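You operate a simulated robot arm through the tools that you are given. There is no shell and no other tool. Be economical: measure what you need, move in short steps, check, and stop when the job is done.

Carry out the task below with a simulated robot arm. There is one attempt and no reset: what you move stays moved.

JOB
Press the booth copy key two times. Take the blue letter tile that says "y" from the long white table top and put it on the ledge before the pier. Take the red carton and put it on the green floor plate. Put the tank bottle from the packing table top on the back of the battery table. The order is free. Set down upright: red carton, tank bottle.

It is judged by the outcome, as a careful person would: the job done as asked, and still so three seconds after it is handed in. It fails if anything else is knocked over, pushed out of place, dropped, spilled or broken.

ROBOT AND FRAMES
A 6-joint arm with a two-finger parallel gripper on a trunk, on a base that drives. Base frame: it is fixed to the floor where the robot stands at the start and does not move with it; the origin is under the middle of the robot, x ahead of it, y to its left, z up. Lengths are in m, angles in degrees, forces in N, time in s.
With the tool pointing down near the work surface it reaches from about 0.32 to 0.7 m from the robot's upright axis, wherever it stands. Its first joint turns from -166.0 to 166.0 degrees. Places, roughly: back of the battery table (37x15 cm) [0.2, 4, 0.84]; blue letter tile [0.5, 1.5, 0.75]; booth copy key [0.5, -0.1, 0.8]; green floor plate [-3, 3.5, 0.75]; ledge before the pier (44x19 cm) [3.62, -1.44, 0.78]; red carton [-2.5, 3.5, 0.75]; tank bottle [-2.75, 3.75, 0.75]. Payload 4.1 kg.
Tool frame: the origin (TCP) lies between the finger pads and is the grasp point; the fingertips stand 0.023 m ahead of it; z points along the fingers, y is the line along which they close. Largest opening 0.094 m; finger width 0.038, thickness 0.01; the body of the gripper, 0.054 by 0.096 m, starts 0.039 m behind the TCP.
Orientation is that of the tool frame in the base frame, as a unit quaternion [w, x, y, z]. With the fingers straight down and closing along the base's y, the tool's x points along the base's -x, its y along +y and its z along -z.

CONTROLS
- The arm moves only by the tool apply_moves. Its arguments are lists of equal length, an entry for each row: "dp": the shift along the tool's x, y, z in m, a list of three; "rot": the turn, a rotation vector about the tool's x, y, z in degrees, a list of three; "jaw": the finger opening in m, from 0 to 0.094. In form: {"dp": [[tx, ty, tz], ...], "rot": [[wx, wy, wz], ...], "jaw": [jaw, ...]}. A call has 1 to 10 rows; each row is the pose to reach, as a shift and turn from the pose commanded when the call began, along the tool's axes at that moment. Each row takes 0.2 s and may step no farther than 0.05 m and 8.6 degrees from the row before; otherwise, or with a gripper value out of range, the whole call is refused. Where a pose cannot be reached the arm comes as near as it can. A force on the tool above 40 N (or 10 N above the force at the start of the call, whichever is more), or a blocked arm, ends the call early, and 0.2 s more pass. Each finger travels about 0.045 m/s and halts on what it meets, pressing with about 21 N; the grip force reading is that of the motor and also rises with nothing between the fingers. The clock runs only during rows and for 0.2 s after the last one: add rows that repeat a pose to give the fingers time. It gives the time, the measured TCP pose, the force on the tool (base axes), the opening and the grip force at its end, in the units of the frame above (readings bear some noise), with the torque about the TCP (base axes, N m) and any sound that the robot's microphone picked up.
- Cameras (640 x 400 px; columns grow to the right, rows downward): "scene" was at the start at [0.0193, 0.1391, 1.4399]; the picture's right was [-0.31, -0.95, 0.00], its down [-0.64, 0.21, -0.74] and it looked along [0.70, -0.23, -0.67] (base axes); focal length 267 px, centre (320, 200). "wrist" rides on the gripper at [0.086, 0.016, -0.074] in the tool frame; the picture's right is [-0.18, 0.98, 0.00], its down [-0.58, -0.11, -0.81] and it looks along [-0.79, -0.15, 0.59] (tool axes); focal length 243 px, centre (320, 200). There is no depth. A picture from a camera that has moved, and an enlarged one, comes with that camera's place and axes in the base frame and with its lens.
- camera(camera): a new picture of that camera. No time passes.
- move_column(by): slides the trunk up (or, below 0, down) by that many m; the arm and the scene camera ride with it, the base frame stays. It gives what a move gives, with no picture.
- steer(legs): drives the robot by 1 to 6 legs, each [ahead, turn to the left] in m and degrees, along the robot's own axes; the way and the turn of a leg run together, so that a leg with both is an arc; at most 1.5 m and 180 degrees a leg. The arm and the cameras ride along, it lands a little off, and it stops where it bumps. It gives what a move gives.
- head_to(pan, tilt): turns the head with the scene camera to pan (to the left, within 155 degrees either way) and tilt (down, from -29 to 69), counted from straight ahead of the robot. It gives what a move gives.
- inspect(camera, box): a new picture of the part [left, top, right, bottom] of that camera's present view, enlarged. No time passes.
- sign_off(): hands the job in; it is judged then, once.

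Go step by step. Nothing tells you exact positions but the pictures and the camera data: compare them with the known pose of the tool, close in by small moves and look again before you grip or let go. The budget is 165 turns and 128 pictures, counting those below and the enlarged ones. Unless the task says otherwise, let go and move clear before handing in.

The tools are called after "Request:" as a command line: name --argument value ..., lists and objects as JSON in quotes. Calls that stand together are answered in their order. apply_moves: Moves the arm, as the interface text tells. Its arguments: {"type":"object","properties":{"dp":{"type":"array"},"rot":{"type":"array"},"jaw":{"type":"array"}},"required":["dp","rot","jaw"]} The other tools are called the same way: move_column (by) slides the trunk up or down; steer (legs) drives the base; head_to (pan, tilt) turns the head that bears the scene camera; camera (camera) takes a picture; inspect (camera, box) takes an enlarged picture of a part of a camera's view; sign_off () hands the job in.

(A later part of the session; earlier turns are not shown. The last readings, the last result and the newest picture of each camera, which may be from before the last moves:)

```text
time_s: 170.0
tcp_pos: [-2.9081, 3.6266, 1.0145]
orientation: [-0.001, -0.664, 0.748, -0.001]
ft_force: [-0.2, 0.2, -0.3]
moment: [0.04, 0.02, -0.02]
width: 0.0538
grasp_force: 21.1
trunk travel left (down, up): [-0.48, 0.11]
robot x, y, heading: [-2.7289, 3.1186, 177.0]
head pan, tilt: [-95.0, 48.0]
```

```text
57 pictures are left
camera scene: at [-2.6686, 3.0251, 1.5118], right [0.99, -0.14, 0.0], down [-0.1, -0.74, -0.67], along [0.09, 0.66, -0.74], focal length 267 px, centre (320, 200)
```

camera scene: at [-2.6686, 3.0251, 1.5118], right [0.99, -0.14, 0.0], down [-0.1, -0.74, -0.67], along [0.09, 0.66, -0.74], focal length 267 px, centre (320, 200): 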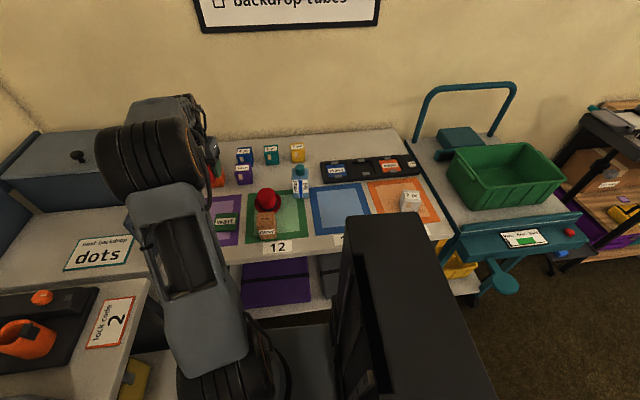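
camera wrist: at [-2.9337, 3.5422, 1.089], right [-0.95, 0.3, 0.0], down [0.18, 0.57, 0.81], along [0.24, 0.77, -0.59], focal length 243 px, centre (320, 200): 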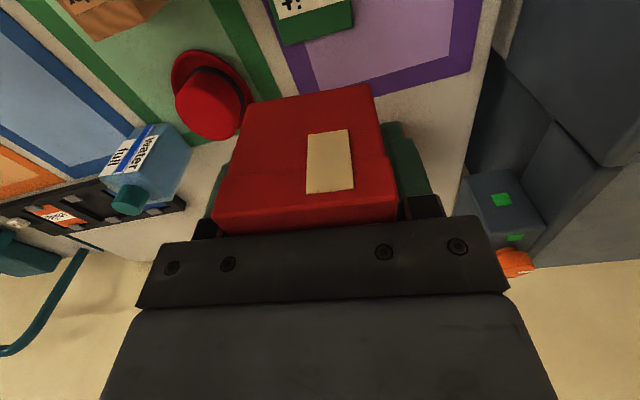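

I'll correct slightly and lower to just above the plate.

Request:
apply_moves --dp '[[0.0056, -0.0087, 0.03], [0.0056, -0.0087, 0.07], [0.0056, -0.0087, 0.11], [0.0056, -0.0087, 0.14], [0.0056, -0.0087, 0.155]]' --rot '[[0, 0, 0], [0, 0, 0], [0, 0, 0], [0, 0, 0], [0, 0, 0]]' --jaw '[0.045, 0.045, 0.045, 0.045, 0.045]'

Request:
camera --camera "wrist"

Request:
inspect --camera "scene" --box '[180, 150, 300, 250]'

```text
time_s: 171.2
tcp_pos: [-2.8997, 3.6188, 0.8607]
orientation: [0.001, -0.665, 0.747, 0.0]
ft_force: [0.1, 0.6, -2.0]
moment: [0.05, -0.03, 0.01]
width: 0.0541
grasp_force: 21.0
trunk travel left (down, up): [-0.48, 0.11]
robot x, y, heading: [-2.7269, 3.1153, 176.9]
head pan, tilt: [-95.0, 48.0]
```

```text
56 pictures are left
camera wrist: at [-2.9251, 3.5344, 0.9347], right [-0.95, 0.3, 0.0], down [0.18, 0.57, 0.81], along [0.24, 0.77, -0.59], focal length 243 px, centre (320, 200)
```

wrist: 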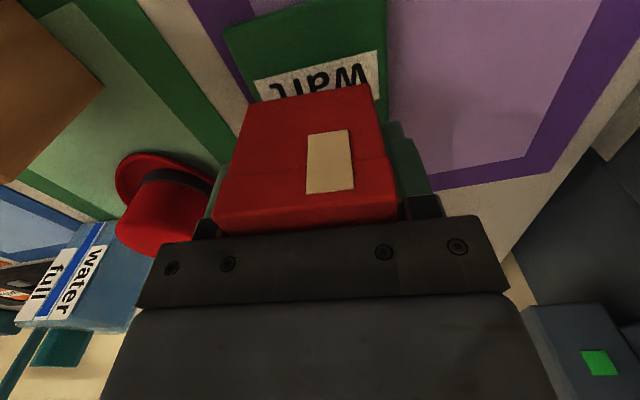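

```text
4.00 times, centred on (240, 200) of scene
camera zoom: at [-2.6685, 3.0251, 1.5118], right [0.99, -0.14, 0.0], down [-0.1, -0.74, -0.67], along [0.09, 0.66, -0.74], focal length 1069 px, centre (640, 200)
```

zoom: 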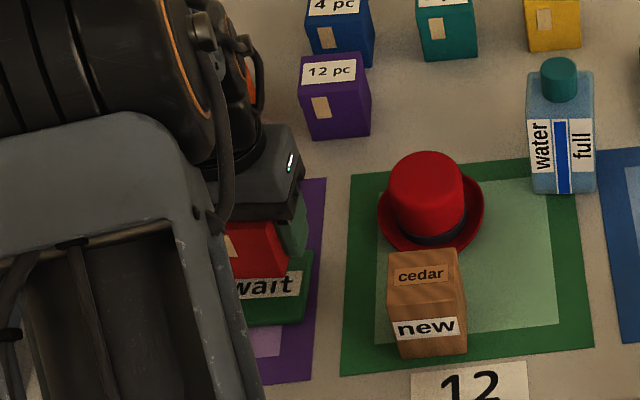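

The label (plate centre) is at (-2.896, 3.616), right beneath the carton. Lowering gently to contact.

Request:
apply_moves --dp '[[0.002, -0.003, 0.008], [0.002, -0.003, 0.014], [0.002, -0.003, 0.018], [0.002, -0.003, 0.021], [0.002, -0.003, 0.024], [0.002, -0.003, 0.027]]' --rot '[[0, 0, 0], [0, 0, 0], [0, 0, 0], [0, 0, 0], [0, 0, 0], [0, 0, 0]]' --jaw '[0.045, 0.045, 0.045, 0.045, 0.045, 0.045]'

Request:
camera --camera "wrist"

```text
time_s: 172.6
tcp_pos: [-2.8961, 3.6168, 0.8342]
orientation: [0.0, -0.664, 0.747, -0.001]
ft_force: [-0.5, -0.1, 0.1]
moment: [0.0, 0.05, 0.01]
width: 0.0538
grasp_force: 21.2
trunk travel left (down, up): [-0.48, 0.11]
robot x, y, heading: [-2.7309, 3.1167, 177.3]
head pan, tilt: [-95.0, 48.0]
```

```text
54 pictures are left
camera wrist: at [-2.9216, 3.5324, 0.9082], right [-0.95, 0.3, 0.0], down [0.18, 0.57, 0.81], along [0.24, 0.77, -0.59], focal length 243 px, centre (320, 200)
```

wrist: 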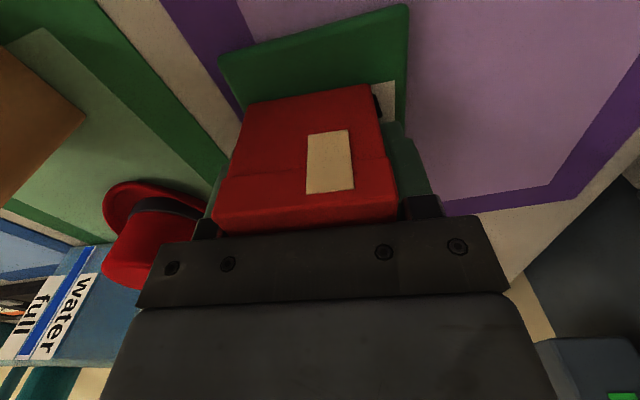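

Request:
apply_moves --dp '[[0, 0, 0.002], [0, 0, 0.004], [0, 0, 0.006], [0, 0, 0.008]]' --rot '[[0, 0, 0], [0, 0, 0], [0, 0, 0], [0, 0, 0]]' --jaw '[0.045, 0.045, 0.045, 0.045]'

```text
time_s: 173.6
tcp_pos: [-2.8955, 3.6188, 0.8318]
orientation: [0.002, -0.665, 0.747, 0.005]
ft_force: [0.1, -2.0, 18.4]
moment: [-0.55, -0.02, 0.04]
width: 0.0538
grasp_force: 20.7
trunk travel left (down, up): [-0.48, 0.11]
robot x, y, heading: [-2.7286, 3.1162, 177.1]
head pan, tilt: [-95.0, 48.0]
stopped in row 4: the force on the tool passed its limit at 42 N (the readings are from after the stop); the commanded pose is now the measured one
```

Contact made with the plate. I'll ease up slightly, release and rise.

Request:
apply_moves --dp '[[0, 0, -0.001], [0, 0, -0.001], [0, 0, -0.001], [0, 0, -0.001], [0, 0, -0.02], [0, 0, -0.06], [0, 0, -0.1], [0, 0, -0.14], [0, 0, -0.18], [0.03, 0, -0.21]]' --rot '[[0, 0, 0], [0, 0, 0], [0, 0, 0], [0, 0, 0], [0, 0, 0], [0, 0, 0], [0, 0, 0], [0, 0, 0], [0, 0, 0], [0, 0, 0]]' --jaw '[0.058, 0.075, 0.085, 0.085, 0.085, 0.085, 0.085, 0.085, 0.085, 0.085]'

Request:
camera --camera "wrist"

Request:
inspect --camera "scene" --box '[180, 130, 340, 250]'

```text
time_s: 175.8
tcp_pos: [-2.8989, 3.588, 1.0398]
orientation: [0.001, -0.665, 0.747, 0.003]
ft_force: [0.0, 0.8, 0.0]
moment: [0.01, 0.02, -0.02]
width: 0.0848
grasp_force: 0.1
trunk travel left (down, up): [-0.48, 0.11]
robot x, y, heading: [-2.7324, 3.1172, 177.1]
head pan, tilt: [-95.0, 48.0]
```

```text
53 pictures are left
camera wrist: at [-2.9249, 3.5028, 1.1137], right [-0.95, 0.3, 0.0], down [0.18, 0.56, 0.81], along [0.24, 0.77, -0.59], focal length 243 px, centre (320, 200)
```

wrist: 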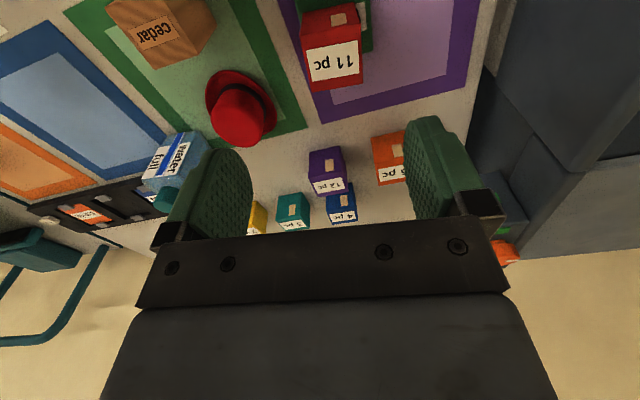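

```text
3.33 times, centred on (260, 190) of scene
camera zoom: at [-2.6683, 3.0246, 1.5117], right [0.99, -0.14, 0.0], down [-0.1, -0.74, -0.67], along [0.09, 0.66, -0.74], focal length 891 px, centre (520, 233)
```

zoom: 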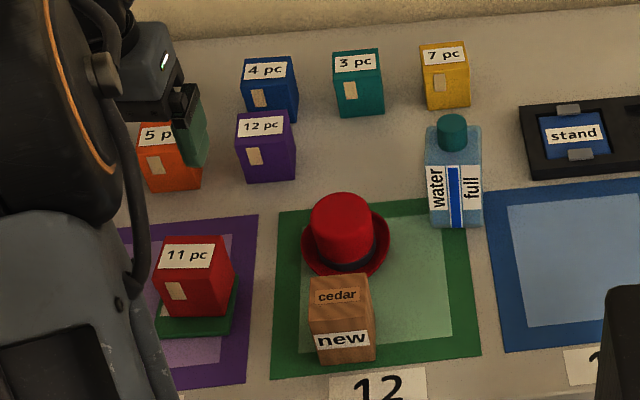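

The carton stands upright on the "wait" plate. Next I'll go near the "water full" bottle and examine it.

Request:
apply_moves --dp '[[-0.017, -0.034, -0.01], [-0.034, -0.069, -0.02], [-0.052, -0.103, -0.03], [-0.069, -0.138, -0.03], [-0.086, -0.172, -0.03], [-0.104, -0.207, -0.03], [-0.121, -0.2415, -0.03]]' --rot '[[0, 0, 0], [0, 0, 0], [0, 0, 0], [0, 0, 0], [0, 0, 0], [0, 0, 0], [0, 0, 0]]' --jaw '[0.092, 0.092, 0.092, 0.092, 0.092, 0.092, 0.092]'

Request:
camera --camera "wrist"

Request:
inspect --camera "scene" --box '[180, 130, 340, 250]'

```text
time_s: 177.4
tcp_pos: [-2.6446, 3.6778, 1.0694]
orientation: [0.001, -0.666, 0.746, 0.003]
ft_force: [-0.1, 0.2, -1.4]
moment: [0.02, -0.01, 0.01]
width: 0.0919
grasp_force: 0.0
trunk travel left (down, up): [-0.48, 0.11]
robot x, y, heading: [-2.7327, 3.1189, 176.8]
head pan, tilt: [-95.0, 48.0]
```

```text
51 pictures are left
camera wrist: at [-2.6701, 3.5941, 1.142], right [-0.96, 0.3, 0.0], down [0.18, 0.56, 0.81], along [0.24, 0.77, -0.59], focal length 243 px, centre (320, 200)
```

wrist: 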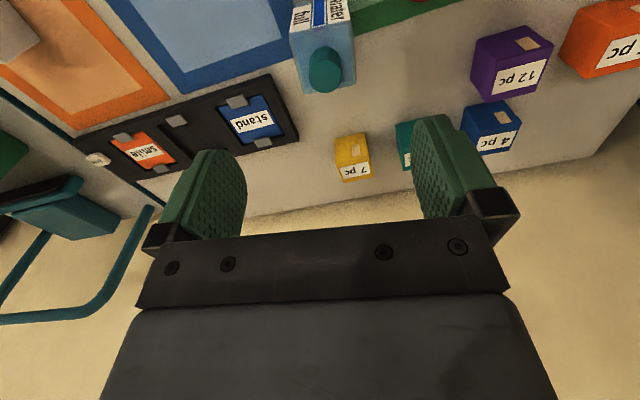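

```text
3.33 times, centred on (260, 190) of scene
camera zoom: at [-2.6682, 3.0251, 1.5118], right [0.99, -0.14, 0.0], down [-0.1, -0.74, -0.67], along [0.09, 0.66, -0.74], focal length 891 px, centre (520, 233)
```

zoom: 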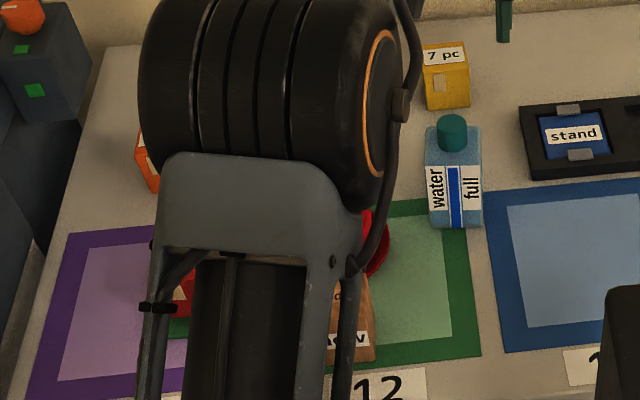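

The bottle body's top is at z≈0.86 with centre (-2.640, 3.716), and the cap is near 0.89–0.90. I'll align above it.

Request:
apply_moves --dp '[[-0.02, 0, 0.01], [-0.038, 0, 0.04], [-0.038, 0, 0.08], [-0.038, 0, 0.11], [-0.038, 0, 0.13]]' --rot '[[0, 0, 2], [0, 0, 3.5], [0, 0, 3.5], [0, 0, 3.5], [0, 0, 3.5]]' --jaw '[0.092, 0.092, 0.092, 0.092, 0.092]'

Request:
camera --camera "wrist"

Request:
inspect --camera "scene" --box '[240, 120, 360, 220]'

```text
time_s: 178.6
tcp_pos: [-2.6408, 3.7181, 0.9387]
orientation: [0.002, -0.642, 0.767, 0.003]
ft_force: [-0.2, 0.1, 0.1]
moment: [-0.01, -0.01, 0.04]
width: 0.0924
grasp_force: 0.1
trunk travel left (down, up): [-0.48, 0.11]
robot x, y, heading: [-2.7296, 3.1215, 176.9]
head pan, tilt: [-95.0, 48.0]
```

```text
49 pictures are left
camera wrist: at [-2.6724, 3.6351, 1.0121], right [-0.94, 0.35, 0.0], down [0.21, 0.55, 0.81], along [0.29, 0.76, -0.59], focal length 243 px, centre (320, 200)
```

wrist: 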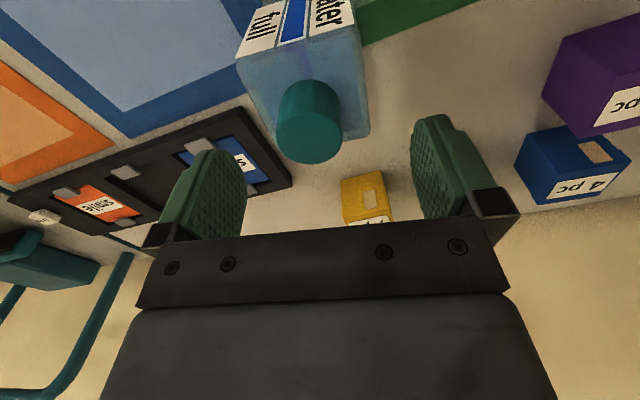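

```text
4.00 times, centred on (300, 170) of scene
camera zoom: at [-2.6683, 3.0252, 1.5118], right [0.99, -0.14, 0.0], down [-0.1, -0.74, -0.67], along [0.09, 0.66, -0.74], focal length 1069 px, centre (400, 320)
```

zoom: 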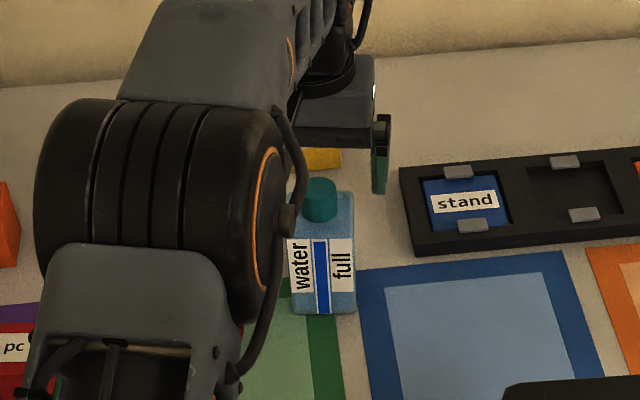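

Refined by two views: shoulder at z≈0.882, cap top ≈0.926, centre (-2.641, 3.709). I'll descend so the palm just clears the cap.

Request:
apply_moves --dp '[[0.0089, -0.0016, 0.015], [0.0089, -0.0016, 0.03], [0.0089, -0.0016, 0.04], [0.0089, -0.0016, 0.045], [0.0089, -0.0016, 0.049]]' --rot '[[0, 0, 0], [0, 0, 0], [0, 0, 0], [0, 0, 0], [0, 0, 0]]' --jaw '[0.092, 0.092, 0.092, 0.092, 0.092]'

Request:
camera --camera "wrist"

Request:
inspect --camera "scene" --box '[240, 120, 360, 220]'

```text
time_s: 179.8
tcp_pos: [-2.641, 3.71, 0.8895]
orientation: [0.001, -0.642, 0.767, 0.003]
ft_force: [0.0, -0.2, -0.4]
moment: [-0.01, 0.0, -0.01]
width: 0.092
grasp_force: 0.1
trunk travel left (down, up): [-0.48, 0.11]
robot x, y, heading: [-2.7314, 3.1166, 177.0]
head pan, tilt: [-95.0, 48.0]
```

```text
47 pictures are left
camera wrist: at [-2.6721, 3.6265, 0.9637], right [-0.94, 0.35, 0.0], down [0.21, 0.55, 0.81], along [0.29, 0.76, -0.59], focal length 243 px, centre (320, 200)
```

wrist: 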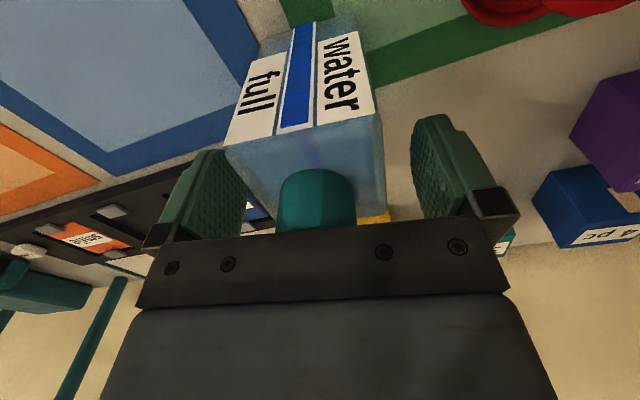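

```text
4.00 times, centred on (300, 170) of scene
camera zoom: at [-2.6684, 3.025, 1.5118], right [0.99, -0.14, 0.0], down [-0.1, -0.74, -0.67], along [0.09, 0.66, -0.74], focal length 1069 px, centre (400, 320)
```

zoom: 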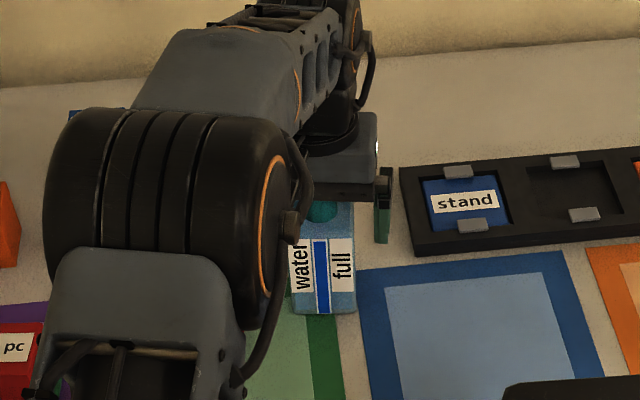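

No contact yet; I'll go 4 mm lower and close.

Request:
apply_moves --dp '[[0, 0, 0.002], [0, 0, 0.004], [0, 0, 0.004], [0, 0, 0.004], [0, 0, 0.004], [0, 0, 0.004]]' --rot '[[0, 0, 0], [0, 0, 0], [0, 0, 0], [0, 0, 0], [0, 0, 0], [0, 0, 0]]' --jaw '[0.092, 0.092, 0.08, 0.065, 0.05, 0.05]'

Request:
camera --camera "wrist"

```text
time_s: 181.2
tcp_pos: [-2.6395, 3.7103, 0.8885]
orientation: [0.003, -0.642, 0.767, 0.004]
ft_force: [-1.1, 0.5, 20.4]
moment: [-0.01, 0.23, 0.14]
width: 0.0578
grasp_force: 20.7
trunk travel left (down, up): [-0.48, 0.11]
robot x, y, heading: [-2.7297, 3.1197, 176.9]
head pan, tilt: [-95.0, 48.0]
```

```text
45 pictures are left
camera wrist: at [-2.6719, 3.6257, 0.9621], right [-0.94, 0.35, 0.0], down [0.21, 0.54, 0.81], along [0.29, 0.76, -0.58], focal length 243 px, centre (320, 200)
```

wrist: 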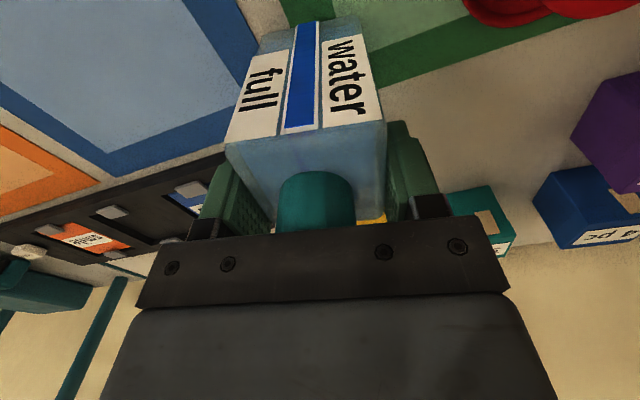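

The palm rests on the cap and the fingers hold the body (58 mm). I'll lift a little and check.

Request:
apply_moves --dp '[[0, 0, -0.004], [0, 0, -0.015], [0, 0, -0.04], [0, 0, -0.08], [0, 0, -0.12], [0, 0, -0.15]]' --rot '[[0, 0, 0], [0, 0, 0], [0, 0, 0], [0, 0, 0], [0, 0, 0], [0, 0, 0]]' --jaw '[0.045, 0.045, 0.045, 0.045, 0.045, 0.045]'

Request:
camera --camera "wrist"

Request:
camera --camera "scene"

```text
time_s: 182.6
tcp_pos: [-2.6423, 3.7093, 1.0357]
orientation: [0.001, -0.642, 0.767, 0.002]
ft_force: [-0.4, -0.4, -1.7]
moment: [0.01, -0.02, -0.02]
width: 0.0578
grasp_force: 21.0
trunk travel left (down, up): [-0.48, 0.11]
robot x, y, heading: [-2.7261, 3.1166, 177.1]
head pan, tilt: [-95.0, 48.0]
```

```text
44 pictures are left
camera wrist: at [-2.6725, 3.6259, 1.11], right [-0.94, 0.35, 0.0], down [0.21, 0.55, 0.81], along [0.29, 0.76, -0.59], focal length 243 px, centre (320, 200)
```

wrist: 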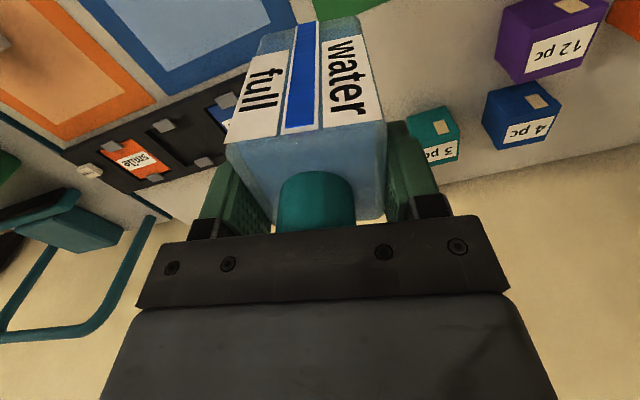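

```text
43 pictures are left
camera scene: at [-2.6684, 3.025, 1.5118], right [0.99, -0.14, 0.0], down [-0.1, -0.74, -0.67], along [0.09, 0.66, -0.74], focal length 267 px, centre (320, 200)
```

scene: 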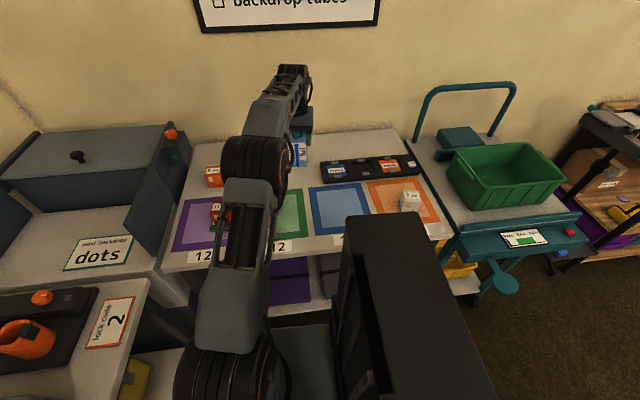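

The bottle hangs upright in the grip. I'll raise it and draw it in toward the robot.

Request:
apply_moves --dp '[[0, 0, -0.03], [0, 0, -0.06], [0, 0, -0.085], [0.03, 0.003, -0.09], [0.065, 0.006, -0.09], [0.1, 0.009, -0.09], [0.135, 0.012, -0.09], [0.17, 0.016, -0.09], [0.2, 0.019, -0.09], [0.216, 0.0203, -0.09]]' --rot '[[0, 0, 0], [0, 0, 0], [0, 0, 0], [0, 0, 0], [0, 0, 0], [0, 0, 0], [0, 0, 0], [0, 0, 0], [0, 0, 0], [0, 0, 0]]' --jaw '[0.045, 0.045, 0.045, 0.045, 0.045, 0.045, 0.045, 0.045, 0.045, 0.045]'

Request:
apply_moves --dp '[[0.0, 0.035, 0], [0.0, 0.07, 0], [0.003, 0.105, 0], [0.008, 0.14, 0], [0.016, 0.175, 0], [0.03, 0.21, 0], [0.05, 0.24, 0], [0.075, 0.265, 0], [0.105, 0.285, 0]]' --rot '[[0, 0, -5], [0, 0, -10], [0, 0, -15], [0, 0, -20], [0, 0, -26], [0, 0, -32], [0, 0, -38], [0, 0, -44], [0, 0, -50]]' --jaw '[0.045, 0.045, 0.045, 0.045, 0.045, 0.045, 0.045, 0.045, 0.045]'

Request:
camera --camera "wrist"

```text
time_s: 184.8
tcp_pos: [-2.6414, 3.7072, 1.1202]
orientation: [0.002, -0.642, 0.767, 0.002]
ft_force: [0.2, 0.2, -3.7]
moment: [0.03, -0.03, -0.01]
width: 0.058
grasp_force: 21.1
out of reach, approached as far as the arm can: row 4, 5, 6, 7, 8, 9, 10
trunk travel left (down, up): [-0.48, 0.11]
robot x, y, heading: [-2.7309, 3.1181, 177.2]
head pan, tilt: [-95.0, 48.0]
```

```text
time_s: 186.8
tcp_pos: [-2.9525, 3.6829, 1.1519]
orientation: [0.005, 0.907, -0.422, 0.005]
ft_force: [0.1, -0.8, -2.5]
moment: [-0.02, 0.02, 0.04]
width: 0.058
grasp_force: 20.8
out of reach, approached as far as the arm can: row 6, 7, 8, 9
trunk travel left (down, up): [-0.48, 0.11]
robot x, y, heading: [-2.732, 3.1159, 177.2]
head pan, tilt: [-95.0, 48.0]
```

```text
42 pictures are left
camera wrist: at [-2.9093, 3.6071, 1.2278], right [-0.87, -0.49, 0.0], down [-0.29, 0.53, 0.8], along [-0.39, 0.69, -0.6], focal length 243 px, centre (320, 200)
```

wrist: 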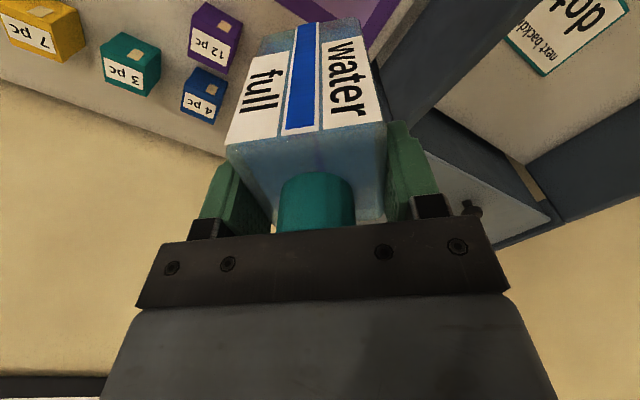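

The arm had stretched to its limit at that height, so the retraction stalled; the bottle is still upright. I'll lower a bit and then retract toward the robot.

Request:
apply_moves --dp '[[0.0, 0.0, 0.02], [0.01, 0.003, 0.04], [0.03, 0.01, 0.06], [0.06, 0.02, 0.06]]' --rot '[[0, 0, 0], [0, 0, 0], [0, 0, 0], [0, 0, 0]]' --jaw '[0.045, 0.045, 0.045, 0.045]'

Request:
camera --camera "scene"

```text
time_s: 187.8
tcp_pos: [-2.9496, 3.6836, 1.1556]
orientation: [0.003, 0.905, -0.425, 0.002]
ft_force: [-0.3, -0.5, -1.8]
moment: [0.02, 0.01, 0.01]
width: 0.0581
grasp_force: 20.9
out of reach, approached as far as the arm can: row 1, 2, 3, 4
trunk travel left (down, up): [-0.48, 0.11]
robot x, y, heading: [-2.7299, 3.1164, 177.1]
head pan, tilt: [-95.0, 48.0]
```

```text
41 pictures are left
camera scene: at [-2.6687, 3.0256, 1.5118], right [0.99, -0.14, 0.0], down [-0.1, -0.74, -0.67], along [0.09, 0.66, -0.74], focal length 267 px, centre (320, 200)
```

scene: 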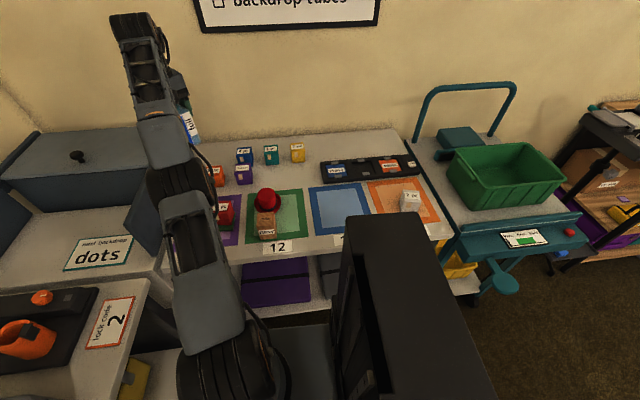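

The elbow is straight (singular). I'll try a small down-and-outward shift, perpendicular to the stretched arm, to see whether it frees.

Request:
apply_moves --dp '[[-0.005, -0.002, 0.015], [-0.01, -0.004, 0.03]]' --rot '[[0, 0, 0], [0, 0, 0]]' --jaw '[0.045, 0.045]'

```text
time_s: 188.4
tcp_pos: [-2.9492, 3.6847, 1.1525]
orientation: [0.005, 0.905, -0.424, 0.005]
ft_force: [0.8, -0.1, -2.3]
moment: [0.01, 0.02, 0.0]
width: 0.0579
grasp_force: 20.9
out of reach, approached as far as the arm can: row 1, 2
trunk travel left (down, up): [-0.48, 0.11]
robot x, y, heading: [-2.7311, 3.1222, 176.8]
head pan, tilt: [-95.0, 48.0]
```

The commanded pose seems to have run ahead of the stalled arm. I'll bring the command back toward the actual pose in steps and see if the arm follows again.

Request:
apply_moves --dp '[[-0.033, -0.031, -0.006], [-0.066, -0.063, -0.012], [-0.1, -0.095, -0.019], [-0.133, -0.126, -0.025], [-0.166, -0.158, -0.031], [-0.2, -0.19, -0.038]]' --rot '[[0, 0, 0], [0, 0, 0], [0, 0, 0], [0, 0, 0], [0, 0, 0], [0, 0, 0]]' --jaw '[0.045, 0.045, 0.045, 0.045, 0.045, 0.045]'

```text
time_s: 189.8
tcp_pos: [-2.9148, 3.6916, 1.1597]
orientation: [0.0, 0.906, -0.424, 0.001]
ft_force: [0.4, 0.7, -2.2]
moment: [-0.05, 0.0, 0.01]
width: 0.0579
grasp_force: 20.4
out of reach, approached as far as the arm can: row 1, 2, 3, 4, 5, 6
trunk travel left (down, up): [-0.48, 0.11]
robot x, y, heading: [-2.7313, 3.1193, 177.0]
head pan, tilt: [-95.0, 48.0]
```

I'll try a plain downward move of 10 cm, since lower poses at this radius were reachable before (0.92 m bottle bottom still clears everything).

Request:
apply_moves --dp '[[0, 0, 0.03], [0, 0, 0.06], [0, 0, 0.09], [0, 0, 0.11], [0, 0, 0.11]]' --rot '[[0, 0, 0], [0, 0, 0], [0, 0, 0], [0, 0, 0], [0, 0, 0]]' --jaw '[0.045, 0.045, 0.045, 0.045, 0.045]'

Request:
head_to --pan -95 --tilt 20

Request:
camera --camera "scene"

```text
time_s: 191.0
tcp_pos: [-2.9119, 3.6963, 1.1301]
orientation: [0.021, 0.906, -0.423, 0.016]
ft_force: [0.0, -0.1, -3.3]
moment: [0.02, 0.02, 0.01]
width: 0.0581
grasp_force: 21.4
out of reach, approached as far as the arm can: row 1, 2, 3, 4, 5
trunk travel left (down, up): [-0.48, 0.11]
robot x, y, heading: [-2.7285, 3.1184, 176.9]
head pan, tilt: [-95.0, 48.0]
```

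```text
time_s: 191.9
tcp_pos: [-2.9121, 3.6963, 1.1299]
orientation: [0.021, 0.906, -0.423, 0.016]
ft_force: [-0.1, 0.5, -1.9]
moment: [0.02, -0.01, 0.03]
width: 0.0578
grasp_force: 21.2
trunk travel left (down, up): [-0.48, 0.11]
robot x, y, heading: [-2.7311, 3.118, 177.0]
head pan, tilt: [-95.0, 20.0]
```

```text
40 pictures are left
camera scene: at [-2.6665, 3.0394, 1.5546], right [0.99, -0.14, 0.0], down [-0.05, -0.34, -0.94], along [0.13, 0.93, -0.34], focal length 267 px, centre (320, 200)
```

scene: 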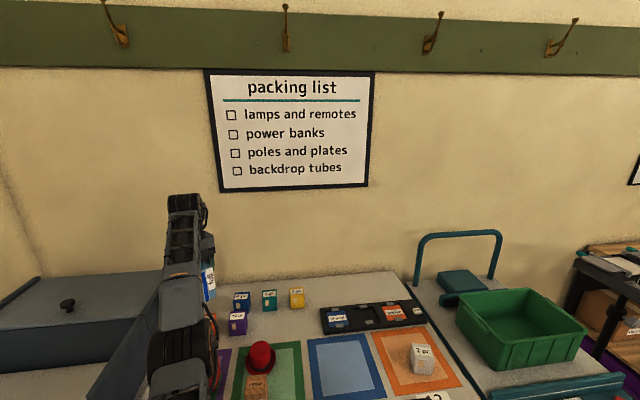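

It is starting to come down. I'll hold the same command for a few rows to see if it converges.

Request:
apply_moves --dp '[[0, 0, 0.0], [0, 0, 0], [0, 0, 0.0], [0, 0, 0]]' --rot '[[0, 0, 0], [0, 0, 0], [0, 0, 0], [0, 0, 0]]' --jaw '[0.045, 0.045, 0.045, 0.045]'

```text
time_s: 192.9
tcp_pos: [-2.9117, 3.6961, 1.1294]
orientation: [0.021, 0.906, -0.423, 0.016]
ft_force: [-0.2, 0.1, -2.7]
moment: [0.06, 0.01, -0.02]
width: 0.058
grasp_force: 21.1
trunk travel left (down, up): [-0.48, 0.11]
robot x, y, heading: [-2.7302, 3.1174, 176.8]
head pan, tilt: [-95.0, 20.0]
```

Each call restarts from the actual pose, so I'll coax it down in small 1 cm rows.

Request:
apply_moves --dp '[[0, 0, 0.005], [0, 0, 0.01], [0, 0, 0.015], [0, 0, 0.02], [0, 0, 0.03], [0, 0, 0.04], [0, 0, 0.05], [0, 0, 0.06]]' --rot '[[0, 0, 0], [0, 0, 0], [0, 0, 0], [0, 0, 0], [0, 0, 0], [0, 0, 0], [0, 0, 0], [0, 0, 0]]' --jaw '[0.045, 0.045, 0.045, 0.045, 0.045, 0.045, 0.045, 0.045]'

```text
time_s: 194.7
tcp_pos: [-2.9105, 3.7007, 1.1111]
orientation: [0.034, 0.905, -0.424, 0.025]
ft_force: [0.4, 0.1, -2.0]
moment: [0.01, 0.03, 0.06]
width: 0.0581
grasp_force: 21.2
out of reach, approached as far as the arm can: row 2, 3, 4, 5, 6, 7, 8
trunk travel left (down, up): [-0.48, 0.11]
robot x, y, heading: [-2.7346, 3.1172, 177.2]
head pan, tilt: [-95.0, 20.0]
```

The tool tips inward as only the shoulder moves. I'll try levelling the tool in place to see which joint responds.

Request:
apply_moves --dp '[[0, 0, 0], [0, 0, 0], [0, 0, 0]]' --rot '[[1, -1.2, 0], [2, -2.4, 0], [3, -3.6, 0]]' --jaw '[0.045, 0.045, 0.045]'

Request:
head_to --pan -130 --tilt 35

Request:
camera --camera "scene"

```text
time_s: 195.5
tcp_pos: [-2.9098, 3.6991, 1.1109]
orientation: [0.034, 0.905, -0.424, 0.026]
ft_force: [-0.5, 0.3, -1.4]
moment: [0.04, 0.0, 0.02]
width: 0.058
grasp_force: 21.6
out of reach, approached as far as the arm can: row 1, 2, 3
trunk travel left (down, up): [-0.48, 0.11]
robot x, y, heading: [-2.7333, 3.1188, 177.1]
head pan, tilt: [-95.0, 20.0]
```

```text
time_s: 196.5
tcp_pos: [-2.9104, 3.6995, 1.1113]
orientation: [0.035, 0.905, -0.424, 0.026]
ft_force: [-0.1, -0.3, -2.4]
moment: [0.09, 0.0, 0.01]
width: 0.058
grasp_force: 21.2
trunk travel left (down, up): [-0.48, 0.11]
robot x, y, heading: [-2.7314, 3.1199, 177.1]
head pan, tilt: [-130.0, 35.0]
```

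```text
39 pictures are left
camera scene: at [-2.6194, 3.0117, 1.5309], right [0.73, -0.68, 0.0], down [-0.39, -0.42, -0.82], along [0.56, 0.6, -0.57], focal length 267 px, centre (320, 200)
```

scene: 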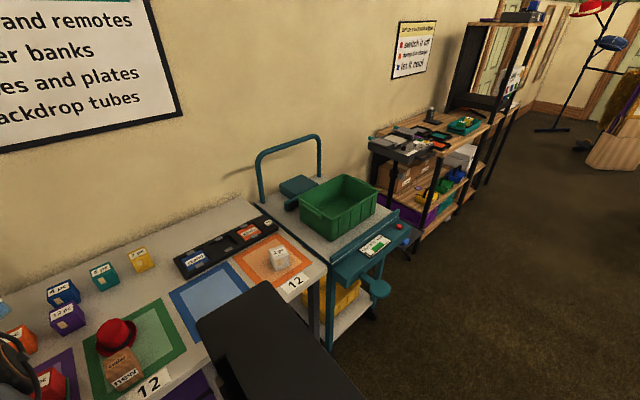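

Wrist motion inward is what fails. I'll test a combined small inward-and-down move while letting the tool tip a few degrees the allowed way.

Request:
apply_moves --dp '[[0.01, 0.004, 0.0], [0.02, 0.008, 0.0], [0.03, 0.012, 0.0], [0.04, 0.016, 0.0]]' --rot '[[-1.5, 1.8, 0], [-3, 3.6, 0], [-4.5, 5.4, 0], [-6, 7.2, 0]]' --jaw '[0.045, 0.045, 0.045, 0.045]'

```text
time_s: 197.5
tcp_pos: [-2.8964, 3.656, 1.1143]
orientation: [0.108, 0.898, -0.421, 0.059]
ft_force: [0.1, -0.5, -2.1]
moment: [0.05, 0.04, -0.01]
width: 0.0579
grasp_force: 21.5
out of reach, approached as far as the arm can: row 1, 2
trunk travel left (down, up): [-0.48, 0.11]
robot x, y, heading: [-2.7305, 3.1192, 177.2]
head pan, tilt: [-130.0, 35.0]
```

It followed the last rows, so the arm is unstuck (tool tipped about 14°). I'll move further in and down while levelling it gradually.

Request:
apply_moves --dp '[[0.015, 0.005, 0.019], [0.03, 0.01, 0.038], [0.045, 0.015, 0.057], [0.06, 0.02, 0.076]]' --rot '[[0, 0, 0], [1.3, -1.5, 0], [2.6, -3, 0], [3.9, -4.6, 0]]' --jaw '[0.045, 0.045, 0.045, 0.045]'

```text
time_s: 198.5
tcp_pos: [-2.8739, 3.5825, 1.0553]
orientation: [0.059, 0.903, -0.423, 0.038]
ft_force: [0.3, 0.2, -2.7]
moment: [0.04, 0.0, 0.01]
width: 0.0579
grasp_force: 21.1
trunk travel left (down, up): [-0.48, 0.11]
robot x, y, heading: [-2.7303, 3.114, 176.9]
head pan, tilt: [-130.0, 35.0]
```

Freed. Now I'll finish levelling and draw in a bit more.

Request:
apply_moves --dp '[[0.01, 0.004, 0.0], [0.02, 0.008, 0.0], [0.04, 0.015, 0.0], [0.06, 0.02, 0.0]]' --rot '[[1.3, -1.5, 0], [2.6, -3, 0], [3.9, -4.6, 0], [5.2, -6.1, 0]]' --jaw '[0.045, 0.045, 0.045, 0.045]'

Request:
camera --camera "wrist"

```text
time_s: 199.5
tcp_pos: [-2.8511, 3.5234, 1.0634]
orientation: [-0.003, 0.906, -0.423, 0.009]
ft_force: [-0.4, 0.7, -1.7]
moment: [0.0, 0.04, 0.04]
width: 0.0577
grasp_force: 21.1
trunk travel left (down, up): [-0.48, 0.11]
robot x, y, heading: [-2.7282, 3.1185, 177.2]
head pan, tilt: [-130.0, 35.0]
```

```text
38 pictures are left
camera wrist: at [-2.8085, 3.4465, 1.1397], right [-0.87, -0.49, -0.02], down [-0.31, 0.52, 0.8], along [-0.38, 0.7, -0.6], focal length 243 px, centre (320, 200)
```

wrist: 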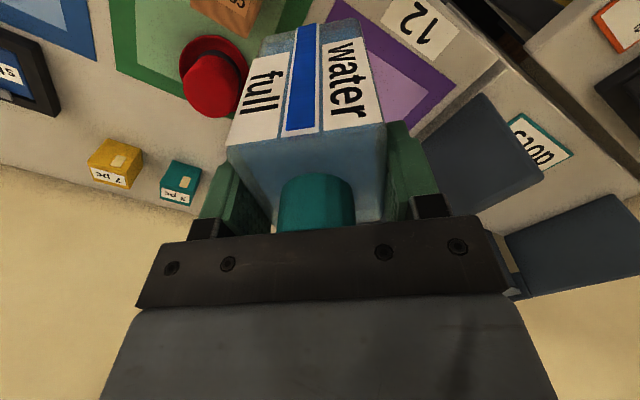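

Bottle level and secure. I'll swing it to the robot's front for driving.

Request:
apply_moves --dp '[[0.0, 0.043, -0.005], [0.003, 0.086, -0.01], [0.005, 0.129, -0.015], [0.007, 0.172, -0.02], [0.009, 0.215, -0.02], [0.01, 0.258, -0.02], [0.0117, 0.302, -0.02]]' --rot '[[0, 0, -6], [0, 0, -12], [0, 0, -18], [0, 0, -24], [0, 0, -30], [0, 0, -36], [0, 0, -42]]' --jaw '[0.045, 0.045, 0.045, 0.045, 0.045, 0.045, 0.045]'

Request:
head_to --pan -95 --tilt 48

Request:
camera --camera "scene"

```text
time_s: 201.1
tcp_pos: [-3.0756, 3.3204, 1.0791]
orientation: [-0.001, 0.997, -0.07, 0.011]
ft_force: [0.0, -0.1, -2.0]
moment: [0.01, 0.0, 0.01]
width: 0.0579
grasp_force: 20.7
trunk travel left (down, up): [-0.48, 0.11]
robot x, y, heading: [-2.7285, 3.1186, 177.0]
head pan, tilt: [-130.0, 35.0]
```

```text
time_s: 202.2
tcp_pos: [-3.0737, 3.321, 1.0805]
orientation: [0.0, 0.997, -0.07, 0.011]
ft_force: [0.5, 0.3, -2.3]
moment: [0.01, 0.02, 0.0]
width: 0.0579
grasp_force: 21.1
trunk travel left (down, up): [-0.48, 0.11]
robot x, y, heading: [-2.735, 3.1194, 177.0]
head pan, tilt: [-95.0, 48.0]
```

```text
37 pictures are left
camera scene: at [-2.6685, 3.0249, 1.5118], right [0.99, -0.14, 0.0], down [-0.1, -0.74, -0.67], along [0.09, 0.66, -0.74], focal length 267 px, centre (320, 200)
```

scene: 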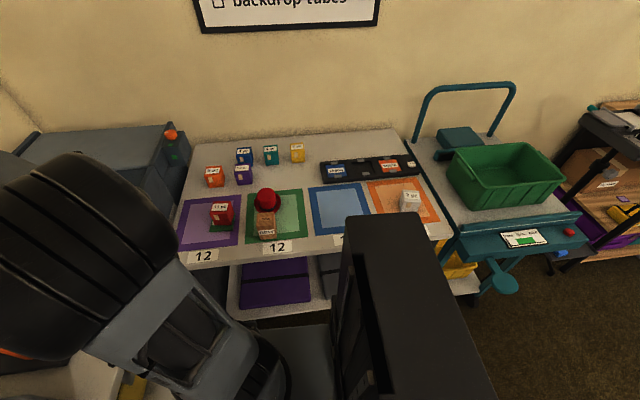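

Everything on the packing table is in order. I'll reverse out, turn around and drive back east toward the battery table.

Request:
steer --legs '[[-0.2, -22], [-0.45, 0], [0, -154.5], [1.4, 0]]'

Request:
head_to --pan 40 --tilt 35

Request:
camera --camera "scene"

Request:
camera --camera "wrist"

```text
time_s: 219.1
tcp_pos: [-0.3495, 2.7447, 1.0795]
orientation: [-0.01, 0.028, 1.0, -0.001]
ft_force: [-0.1, 0.2, -2.4]
moment: [0.02, 0.03, 0.0]
width: 0.0579
grasp_force: 21.0
trunk travel left (down, up): [-0.48, 0.11]
robot x, y, heading: [-0.7107, 2.9179, 1.8]
head pan, tilt: [-95.0, 48.0]
```

```text
time_s: 221.2
tcp_pos: [-0.3491, 2.7452, 1.0794]
orientation: [-0.01, 0.027, 1.0, -0.001]
ft_force: [0.2, -0.2, -2.9]
moment: [0.03, -0.02, 0.0]
width: 0.0578
grasp_force: 21.1
trunk travel left (down, up): [-0.48, 0.11]
robot x, y, heading: [-0.7092, 2.9168, 1.8]
head pan, tilt: [40.0, 35.0]
```

```text
36 pictures are left
camera scene: at [-0.7099, 3.1398, 1.5308], right [0.67, -0.74, 0.0], down [-0.43, -0.38, -0.82], along [0.61, 0.55, -0.57], focal length 267 px, centre (320, 200)
```

scene: 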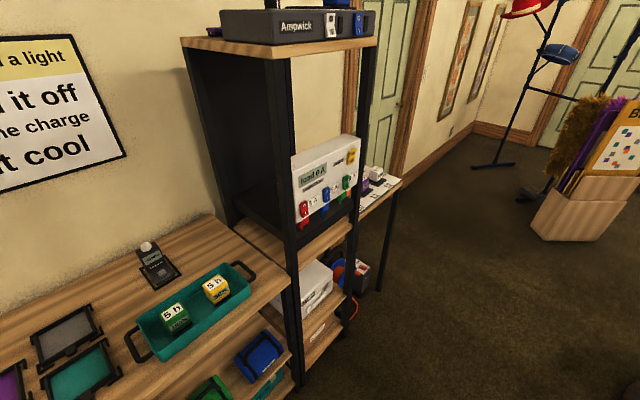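

```text
35 pictures are left
camera wrist: at [-0.4328, 2.7651, 1.1557], right [0.24, 0.97, 0.0], down [0.59, -0.14, 0.79], along [0.77, -0.19, -0.61], focal length 243 px, centre (320, 200)
```

wrist: 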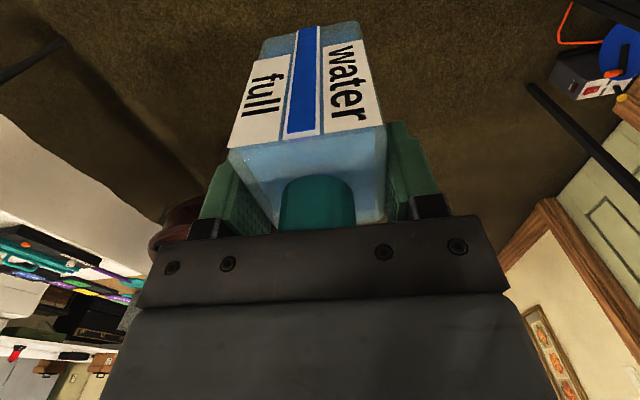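

The area right of the battery table, in front of the door, is free. I'll go round and come in from the east, facing west, staying clear of the table's legs.

Request:
steer --legs '[[0, 9.8], [1.1, 0], [1.05, 0], [0, 113.4], [0.25, 0], [0.35, 55]]'

Request:
head_to --pan -15 --tilt 40

Request:
camera --camera "scene"

Request:
camera --camera "wrist"

```text
time_s: 241.1
tcp_pos: [0.6161, 3.9094, 1.0794]
orientation: [-0.001, 0.998, -0.059, 0.009]
ft_force: [-0.1, -0.1, -1.5]
moment: [-0.01, -0.02, 0.03]
width: 0.058
grasp_force: 21.1
trunk travel left (down, up): [-0.48, 0.11]
robot x, y, heading: [0.9677, 3.7171, 178.2]
head pan, tilt: [40.0, 35.0]
```

```text
time_s: 242.4
tcp_pos: [0.6164, 3.9106, 1.0788]
orientation: [-0.001, 0.998, -0.058, 0.011]
ft_force: [1.4, -0.2, -1.9]
moment: [0.0, -0.01, 0.01]
width: 0.0576
grasp_force: 20.5
trunk travel left (down, up): [-0.48, 0.11]
robot x, y, heading: [0.9651, 3.7157, 178.5]
head pan, tilt: [-15.0, 40.0]
```

```text
34 pictures are left
camera scene: at [0.9388, 3.5703, 1.5232], right [0.29, 0.96, 0.0], down [0.62, -0.19, -0.77], along [-0.73, 0.22, -0.64], focal length 267 px, centre (320, 200)
```

scene: 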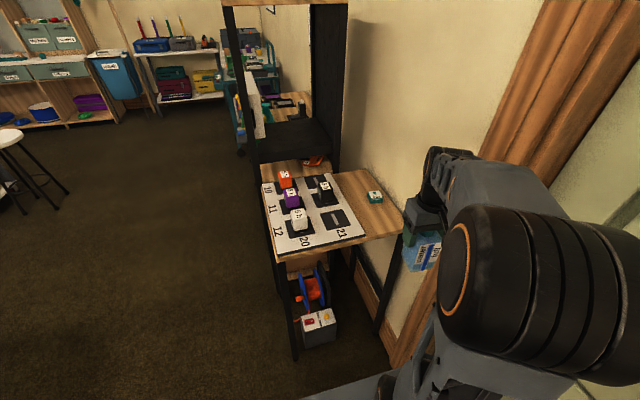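

```text
33 pictures are left
camera wrist: at [0.6989, 3.8838, 1.1557], right [-0.3, -0.95, 0.0], down [-0.58, 0.18, 0.79], along [-0.76, 0.24, -0.61], focal length 243 px, centre (320, 200)
```

wrist: 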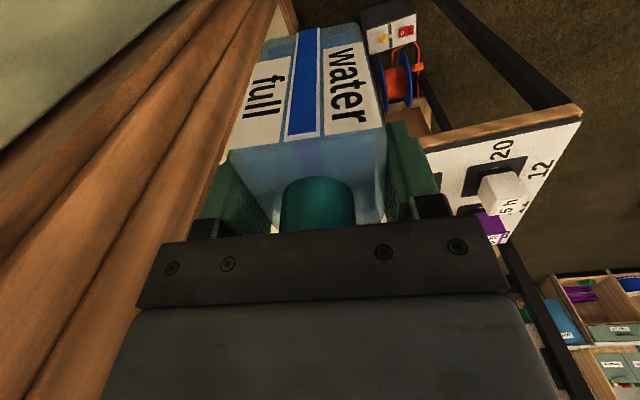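

The back strip and the little teal item are clear to see; I'll set the bottle at about (0.315, 3.985), right of the teal item. I'll raise the trunk for more reach and drive 8 cm closer.

Request:
move_column --by 0.1

Request:
steer --legs '[[0.08, 0]]'

```text
time_s: 243.7
tcp_pos: [0.6152, 3.9098, 1.1802]
orientation: [0.0, 0.998, -0.059, 0.011]
ft_force: [-0.4, -0.6, -2.1]
moment: [0.01, 0.03, -0.02]
width: 0.0578
grasp_force: 21.3
trunk travel left (down, up): [-0.58, 0.01]
robot x, y, heading: [0.9633, 3.7156, 178.3]
head pan, tilt: [-15.0, 40.0]
```

```text
time_s: 244.8
tcp_pos: [0.5341, 3.9123, 1.1807]
orientation: [0.0, 0.998, -0.059, 0.011]
ft_force: [-1.0, -0.7, -3.5]
moment: [0.03, 0.04, 0.01]
width: 0.058
grasp_force: 20.7
trunk travel left (down, up): [-0.58, 0.01]
robot x, y, heading: [0.8846, 3.7182, 178.2]
head pan, tilt: [-15.0, 40.0]
```

Request:
apply_moves --dp '[[0, 0, 0.035], [0, 0, 0.07], [0, 0, 0.1], [-0.038, -0.008, 0.1], [-0.076, -0.016, 0.1], [-0.114, -0.024, 0.1], [-0.152, -0.032, 0.1], [-0.19, -0.04, 0.1], [-0.226, -0.047, 0.1]]' --rot '[[0, -0.4, 0], [-0.1, -0.8, 0], [-0.15, -1.25, 0], [-0.15, -1.25, 0], [-0.15, -1.25, 0], [-0.15, -1.25, 0], [-0.15, -1.25, 0], [-0.15, -1.25, 0], [-0.15, -1.25, 0]]' --jaw '[0.045, 0.045, 0.045, 0.045, 0.045, 0.045, 0.045, 0.045, 0.045]'

Request:
camera --camera "scene"

Request:
camera --camera "wrist"

```text
time_s: 246.8
tcp_pos: [0.3162, 3.9868, 1.074]
orientation: [0.001, 0.998, -0.059, 0.0]
ft_force: [0.5, -0.5, -1.9]
moment: [-0.02, 0.01, -0.02]
width: 0.0578
grasp_force: 21.5
trunk travel left (down, up): [-0.58, 0.01]
robot x, y, heading: [0.8854, 3.7182, 178.0]
head pan, tilt: [-15.0, 40.0]
```

```text
32 pictures are left
camera scene: at [0.857, 3.5734, 1.6233], right [0.29, 0.96, 0.0], down [0.62, -0.19, -0.77], along [-0.73, 0.22, -0.64], focal length 267 px, centre (320, 200)
```

scene: 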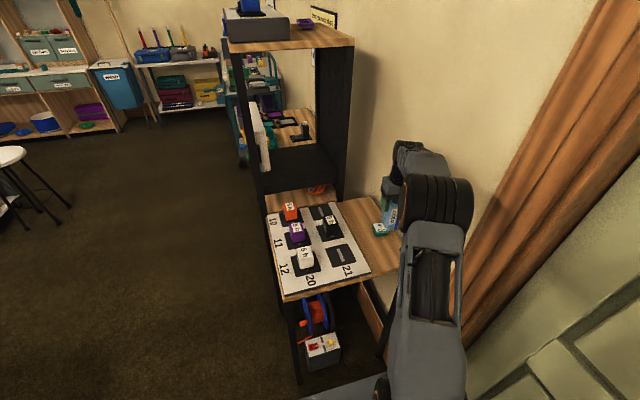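

```text
31 pictures are left
camera wrist: at [0.4018, 3.9596, 1.1485], right [-0.3, -0.95, 0.0], down [-0.56, 0.18, 0.81], along [-0.77, 0.24, -0.59], focal length 243 px, centre (320, 200)
```

wrist: 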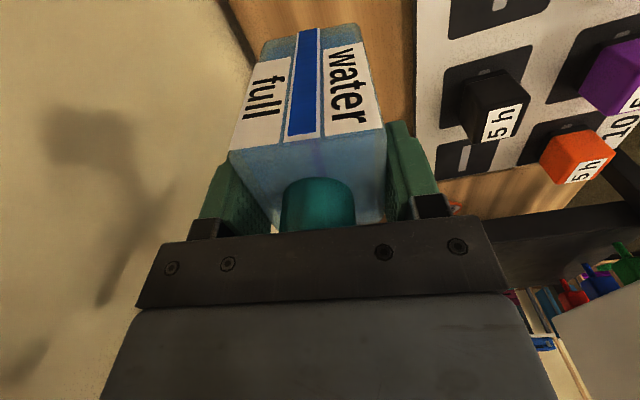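

The bottle is over the strip (table back edge y≈4.07, mat edge y≈3.89). I'll lower it near the surface.

Request:
apply_moves --dp '[[0.008, 0.001, 0.02], [0.008, 0.001, 0.045], [0.008, 0.001, 0.065], [0.008, 0.001, 0.076]]' --rot '[[0, 0, 0], [0, 0, 0], [0, 0, 0], [0, 0, 0]]' --jaw '[0.045, 0.045, 0.045, 0.045]'

Request:
inspect --camera "scene" --box '[320, 160, 480, 260]'

Request:
camera --camera "wrist"

```text
time_s: 247.8
tcp_pos: [0.3267, 3.9836, 0.9984]
orientation: [0.001, 0.998, -0.06, -0.002]
ft_force: [-0.2, -0.4, -2.4]
moment: [0.03, 0.03, 0.01]
width: 0.0579
grasp_force: 20.9
trunk travel left (down, up): [-0.58, 0.01]
robot x, y, heading: [0.8841, 3.7142, 177.9]
head pan, tilt: [-15.0, 40.0]
```

```text
4.00 times, centred on (400, 210) of scene
camera zoom: at [0.8577, 3.5731, 1.6233], right [0.29, 0.96, 0.0], down [0.62, -0.19, -0.77], along [-0.73, 0.22, -0.64], focal length 1069 px, centre (0, 160)
```

zoom: 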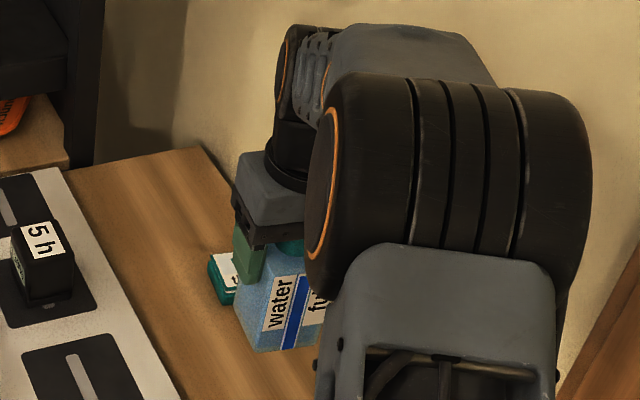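

```text
29 pictures are left
camera wrist: at [0.411, 3.9575, 1.0721], right [-0.3, -0.95, 0.0], down [-0.56, 0.18, 0.81], along [-0.77, 0.24, -0.59], focal length 243 px, centre (320, 200)
```

wrist: 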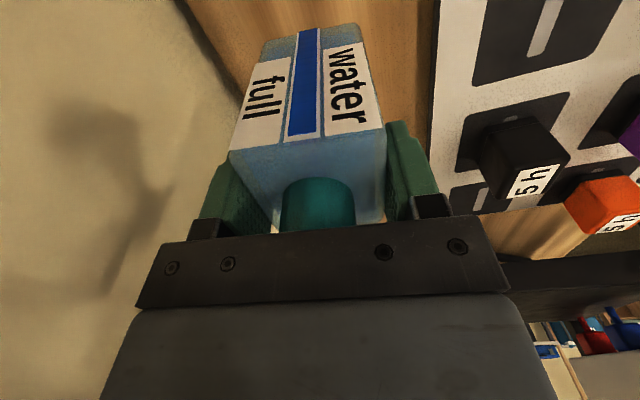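

The teal item is clear of the bottle by several centimetres. Lowering gently to contact.

Request:
apply_moves --dp '[[0, 0, 0.005], [0, 0, 0.008], [0, 0, 0.01], [0, 0, 0.012], [0, 0, 0.014], [0, 0, 0.016]]' --rot '[[0, 0, 0], [0, 0, 0], [0, 0, 0], [0, 0, 0], [0, 0, 0], [0, 0, 0]]' --jaw '[0.045, 0.045, 0.045, 0.045, 0.045, 0.045]'

```text
time_s: 249.2
tcp_pos: [0.3244, 3.9852, 0.9835]
orientation: [0.0, 0.998, -0.059, 0.0]
ft_force: [-0.4, 0.4, -2.4]
moment: [0.0, -0.02, 0.0]
width: 0.058
grasp_force: 21.3
trunk travel left (down, up): [-0.58, 0.01]
robot x, y, heading: [0.887, 3.7176, 178.1]
head pan, tilt: [-15.0, 40.0]
```

Request:
apply_moves --dp '[[0, 0, 0.002], [0, 0, 0.004], [0, 0, 0.006], [0, 0, 0.008]]' --rot '[[0, 0, 0], [0, 0, 0], [0, 0, 0], [0, 0, 0]]' --jaw '[0.045, 0.045, 0.045, 0.045]'

```text
time_s: 250.2
tcp_pos: [0.3275, 3.9844, 0.9747]
orientation: [0.001, 0.998, -0.06, -0.001]
ft_force: [-0.1, 0.1, -2.2]
moment: [0.01, -0.01, 0.03]
width: 0.058
grasp_force: 21.2
trunk travel left (down, up): [-0.58, 0.01]
robot x, y, heading: [0.8842, 3.7208, 178.2]
head pan, tilt: [-15.0, 40.0]
```

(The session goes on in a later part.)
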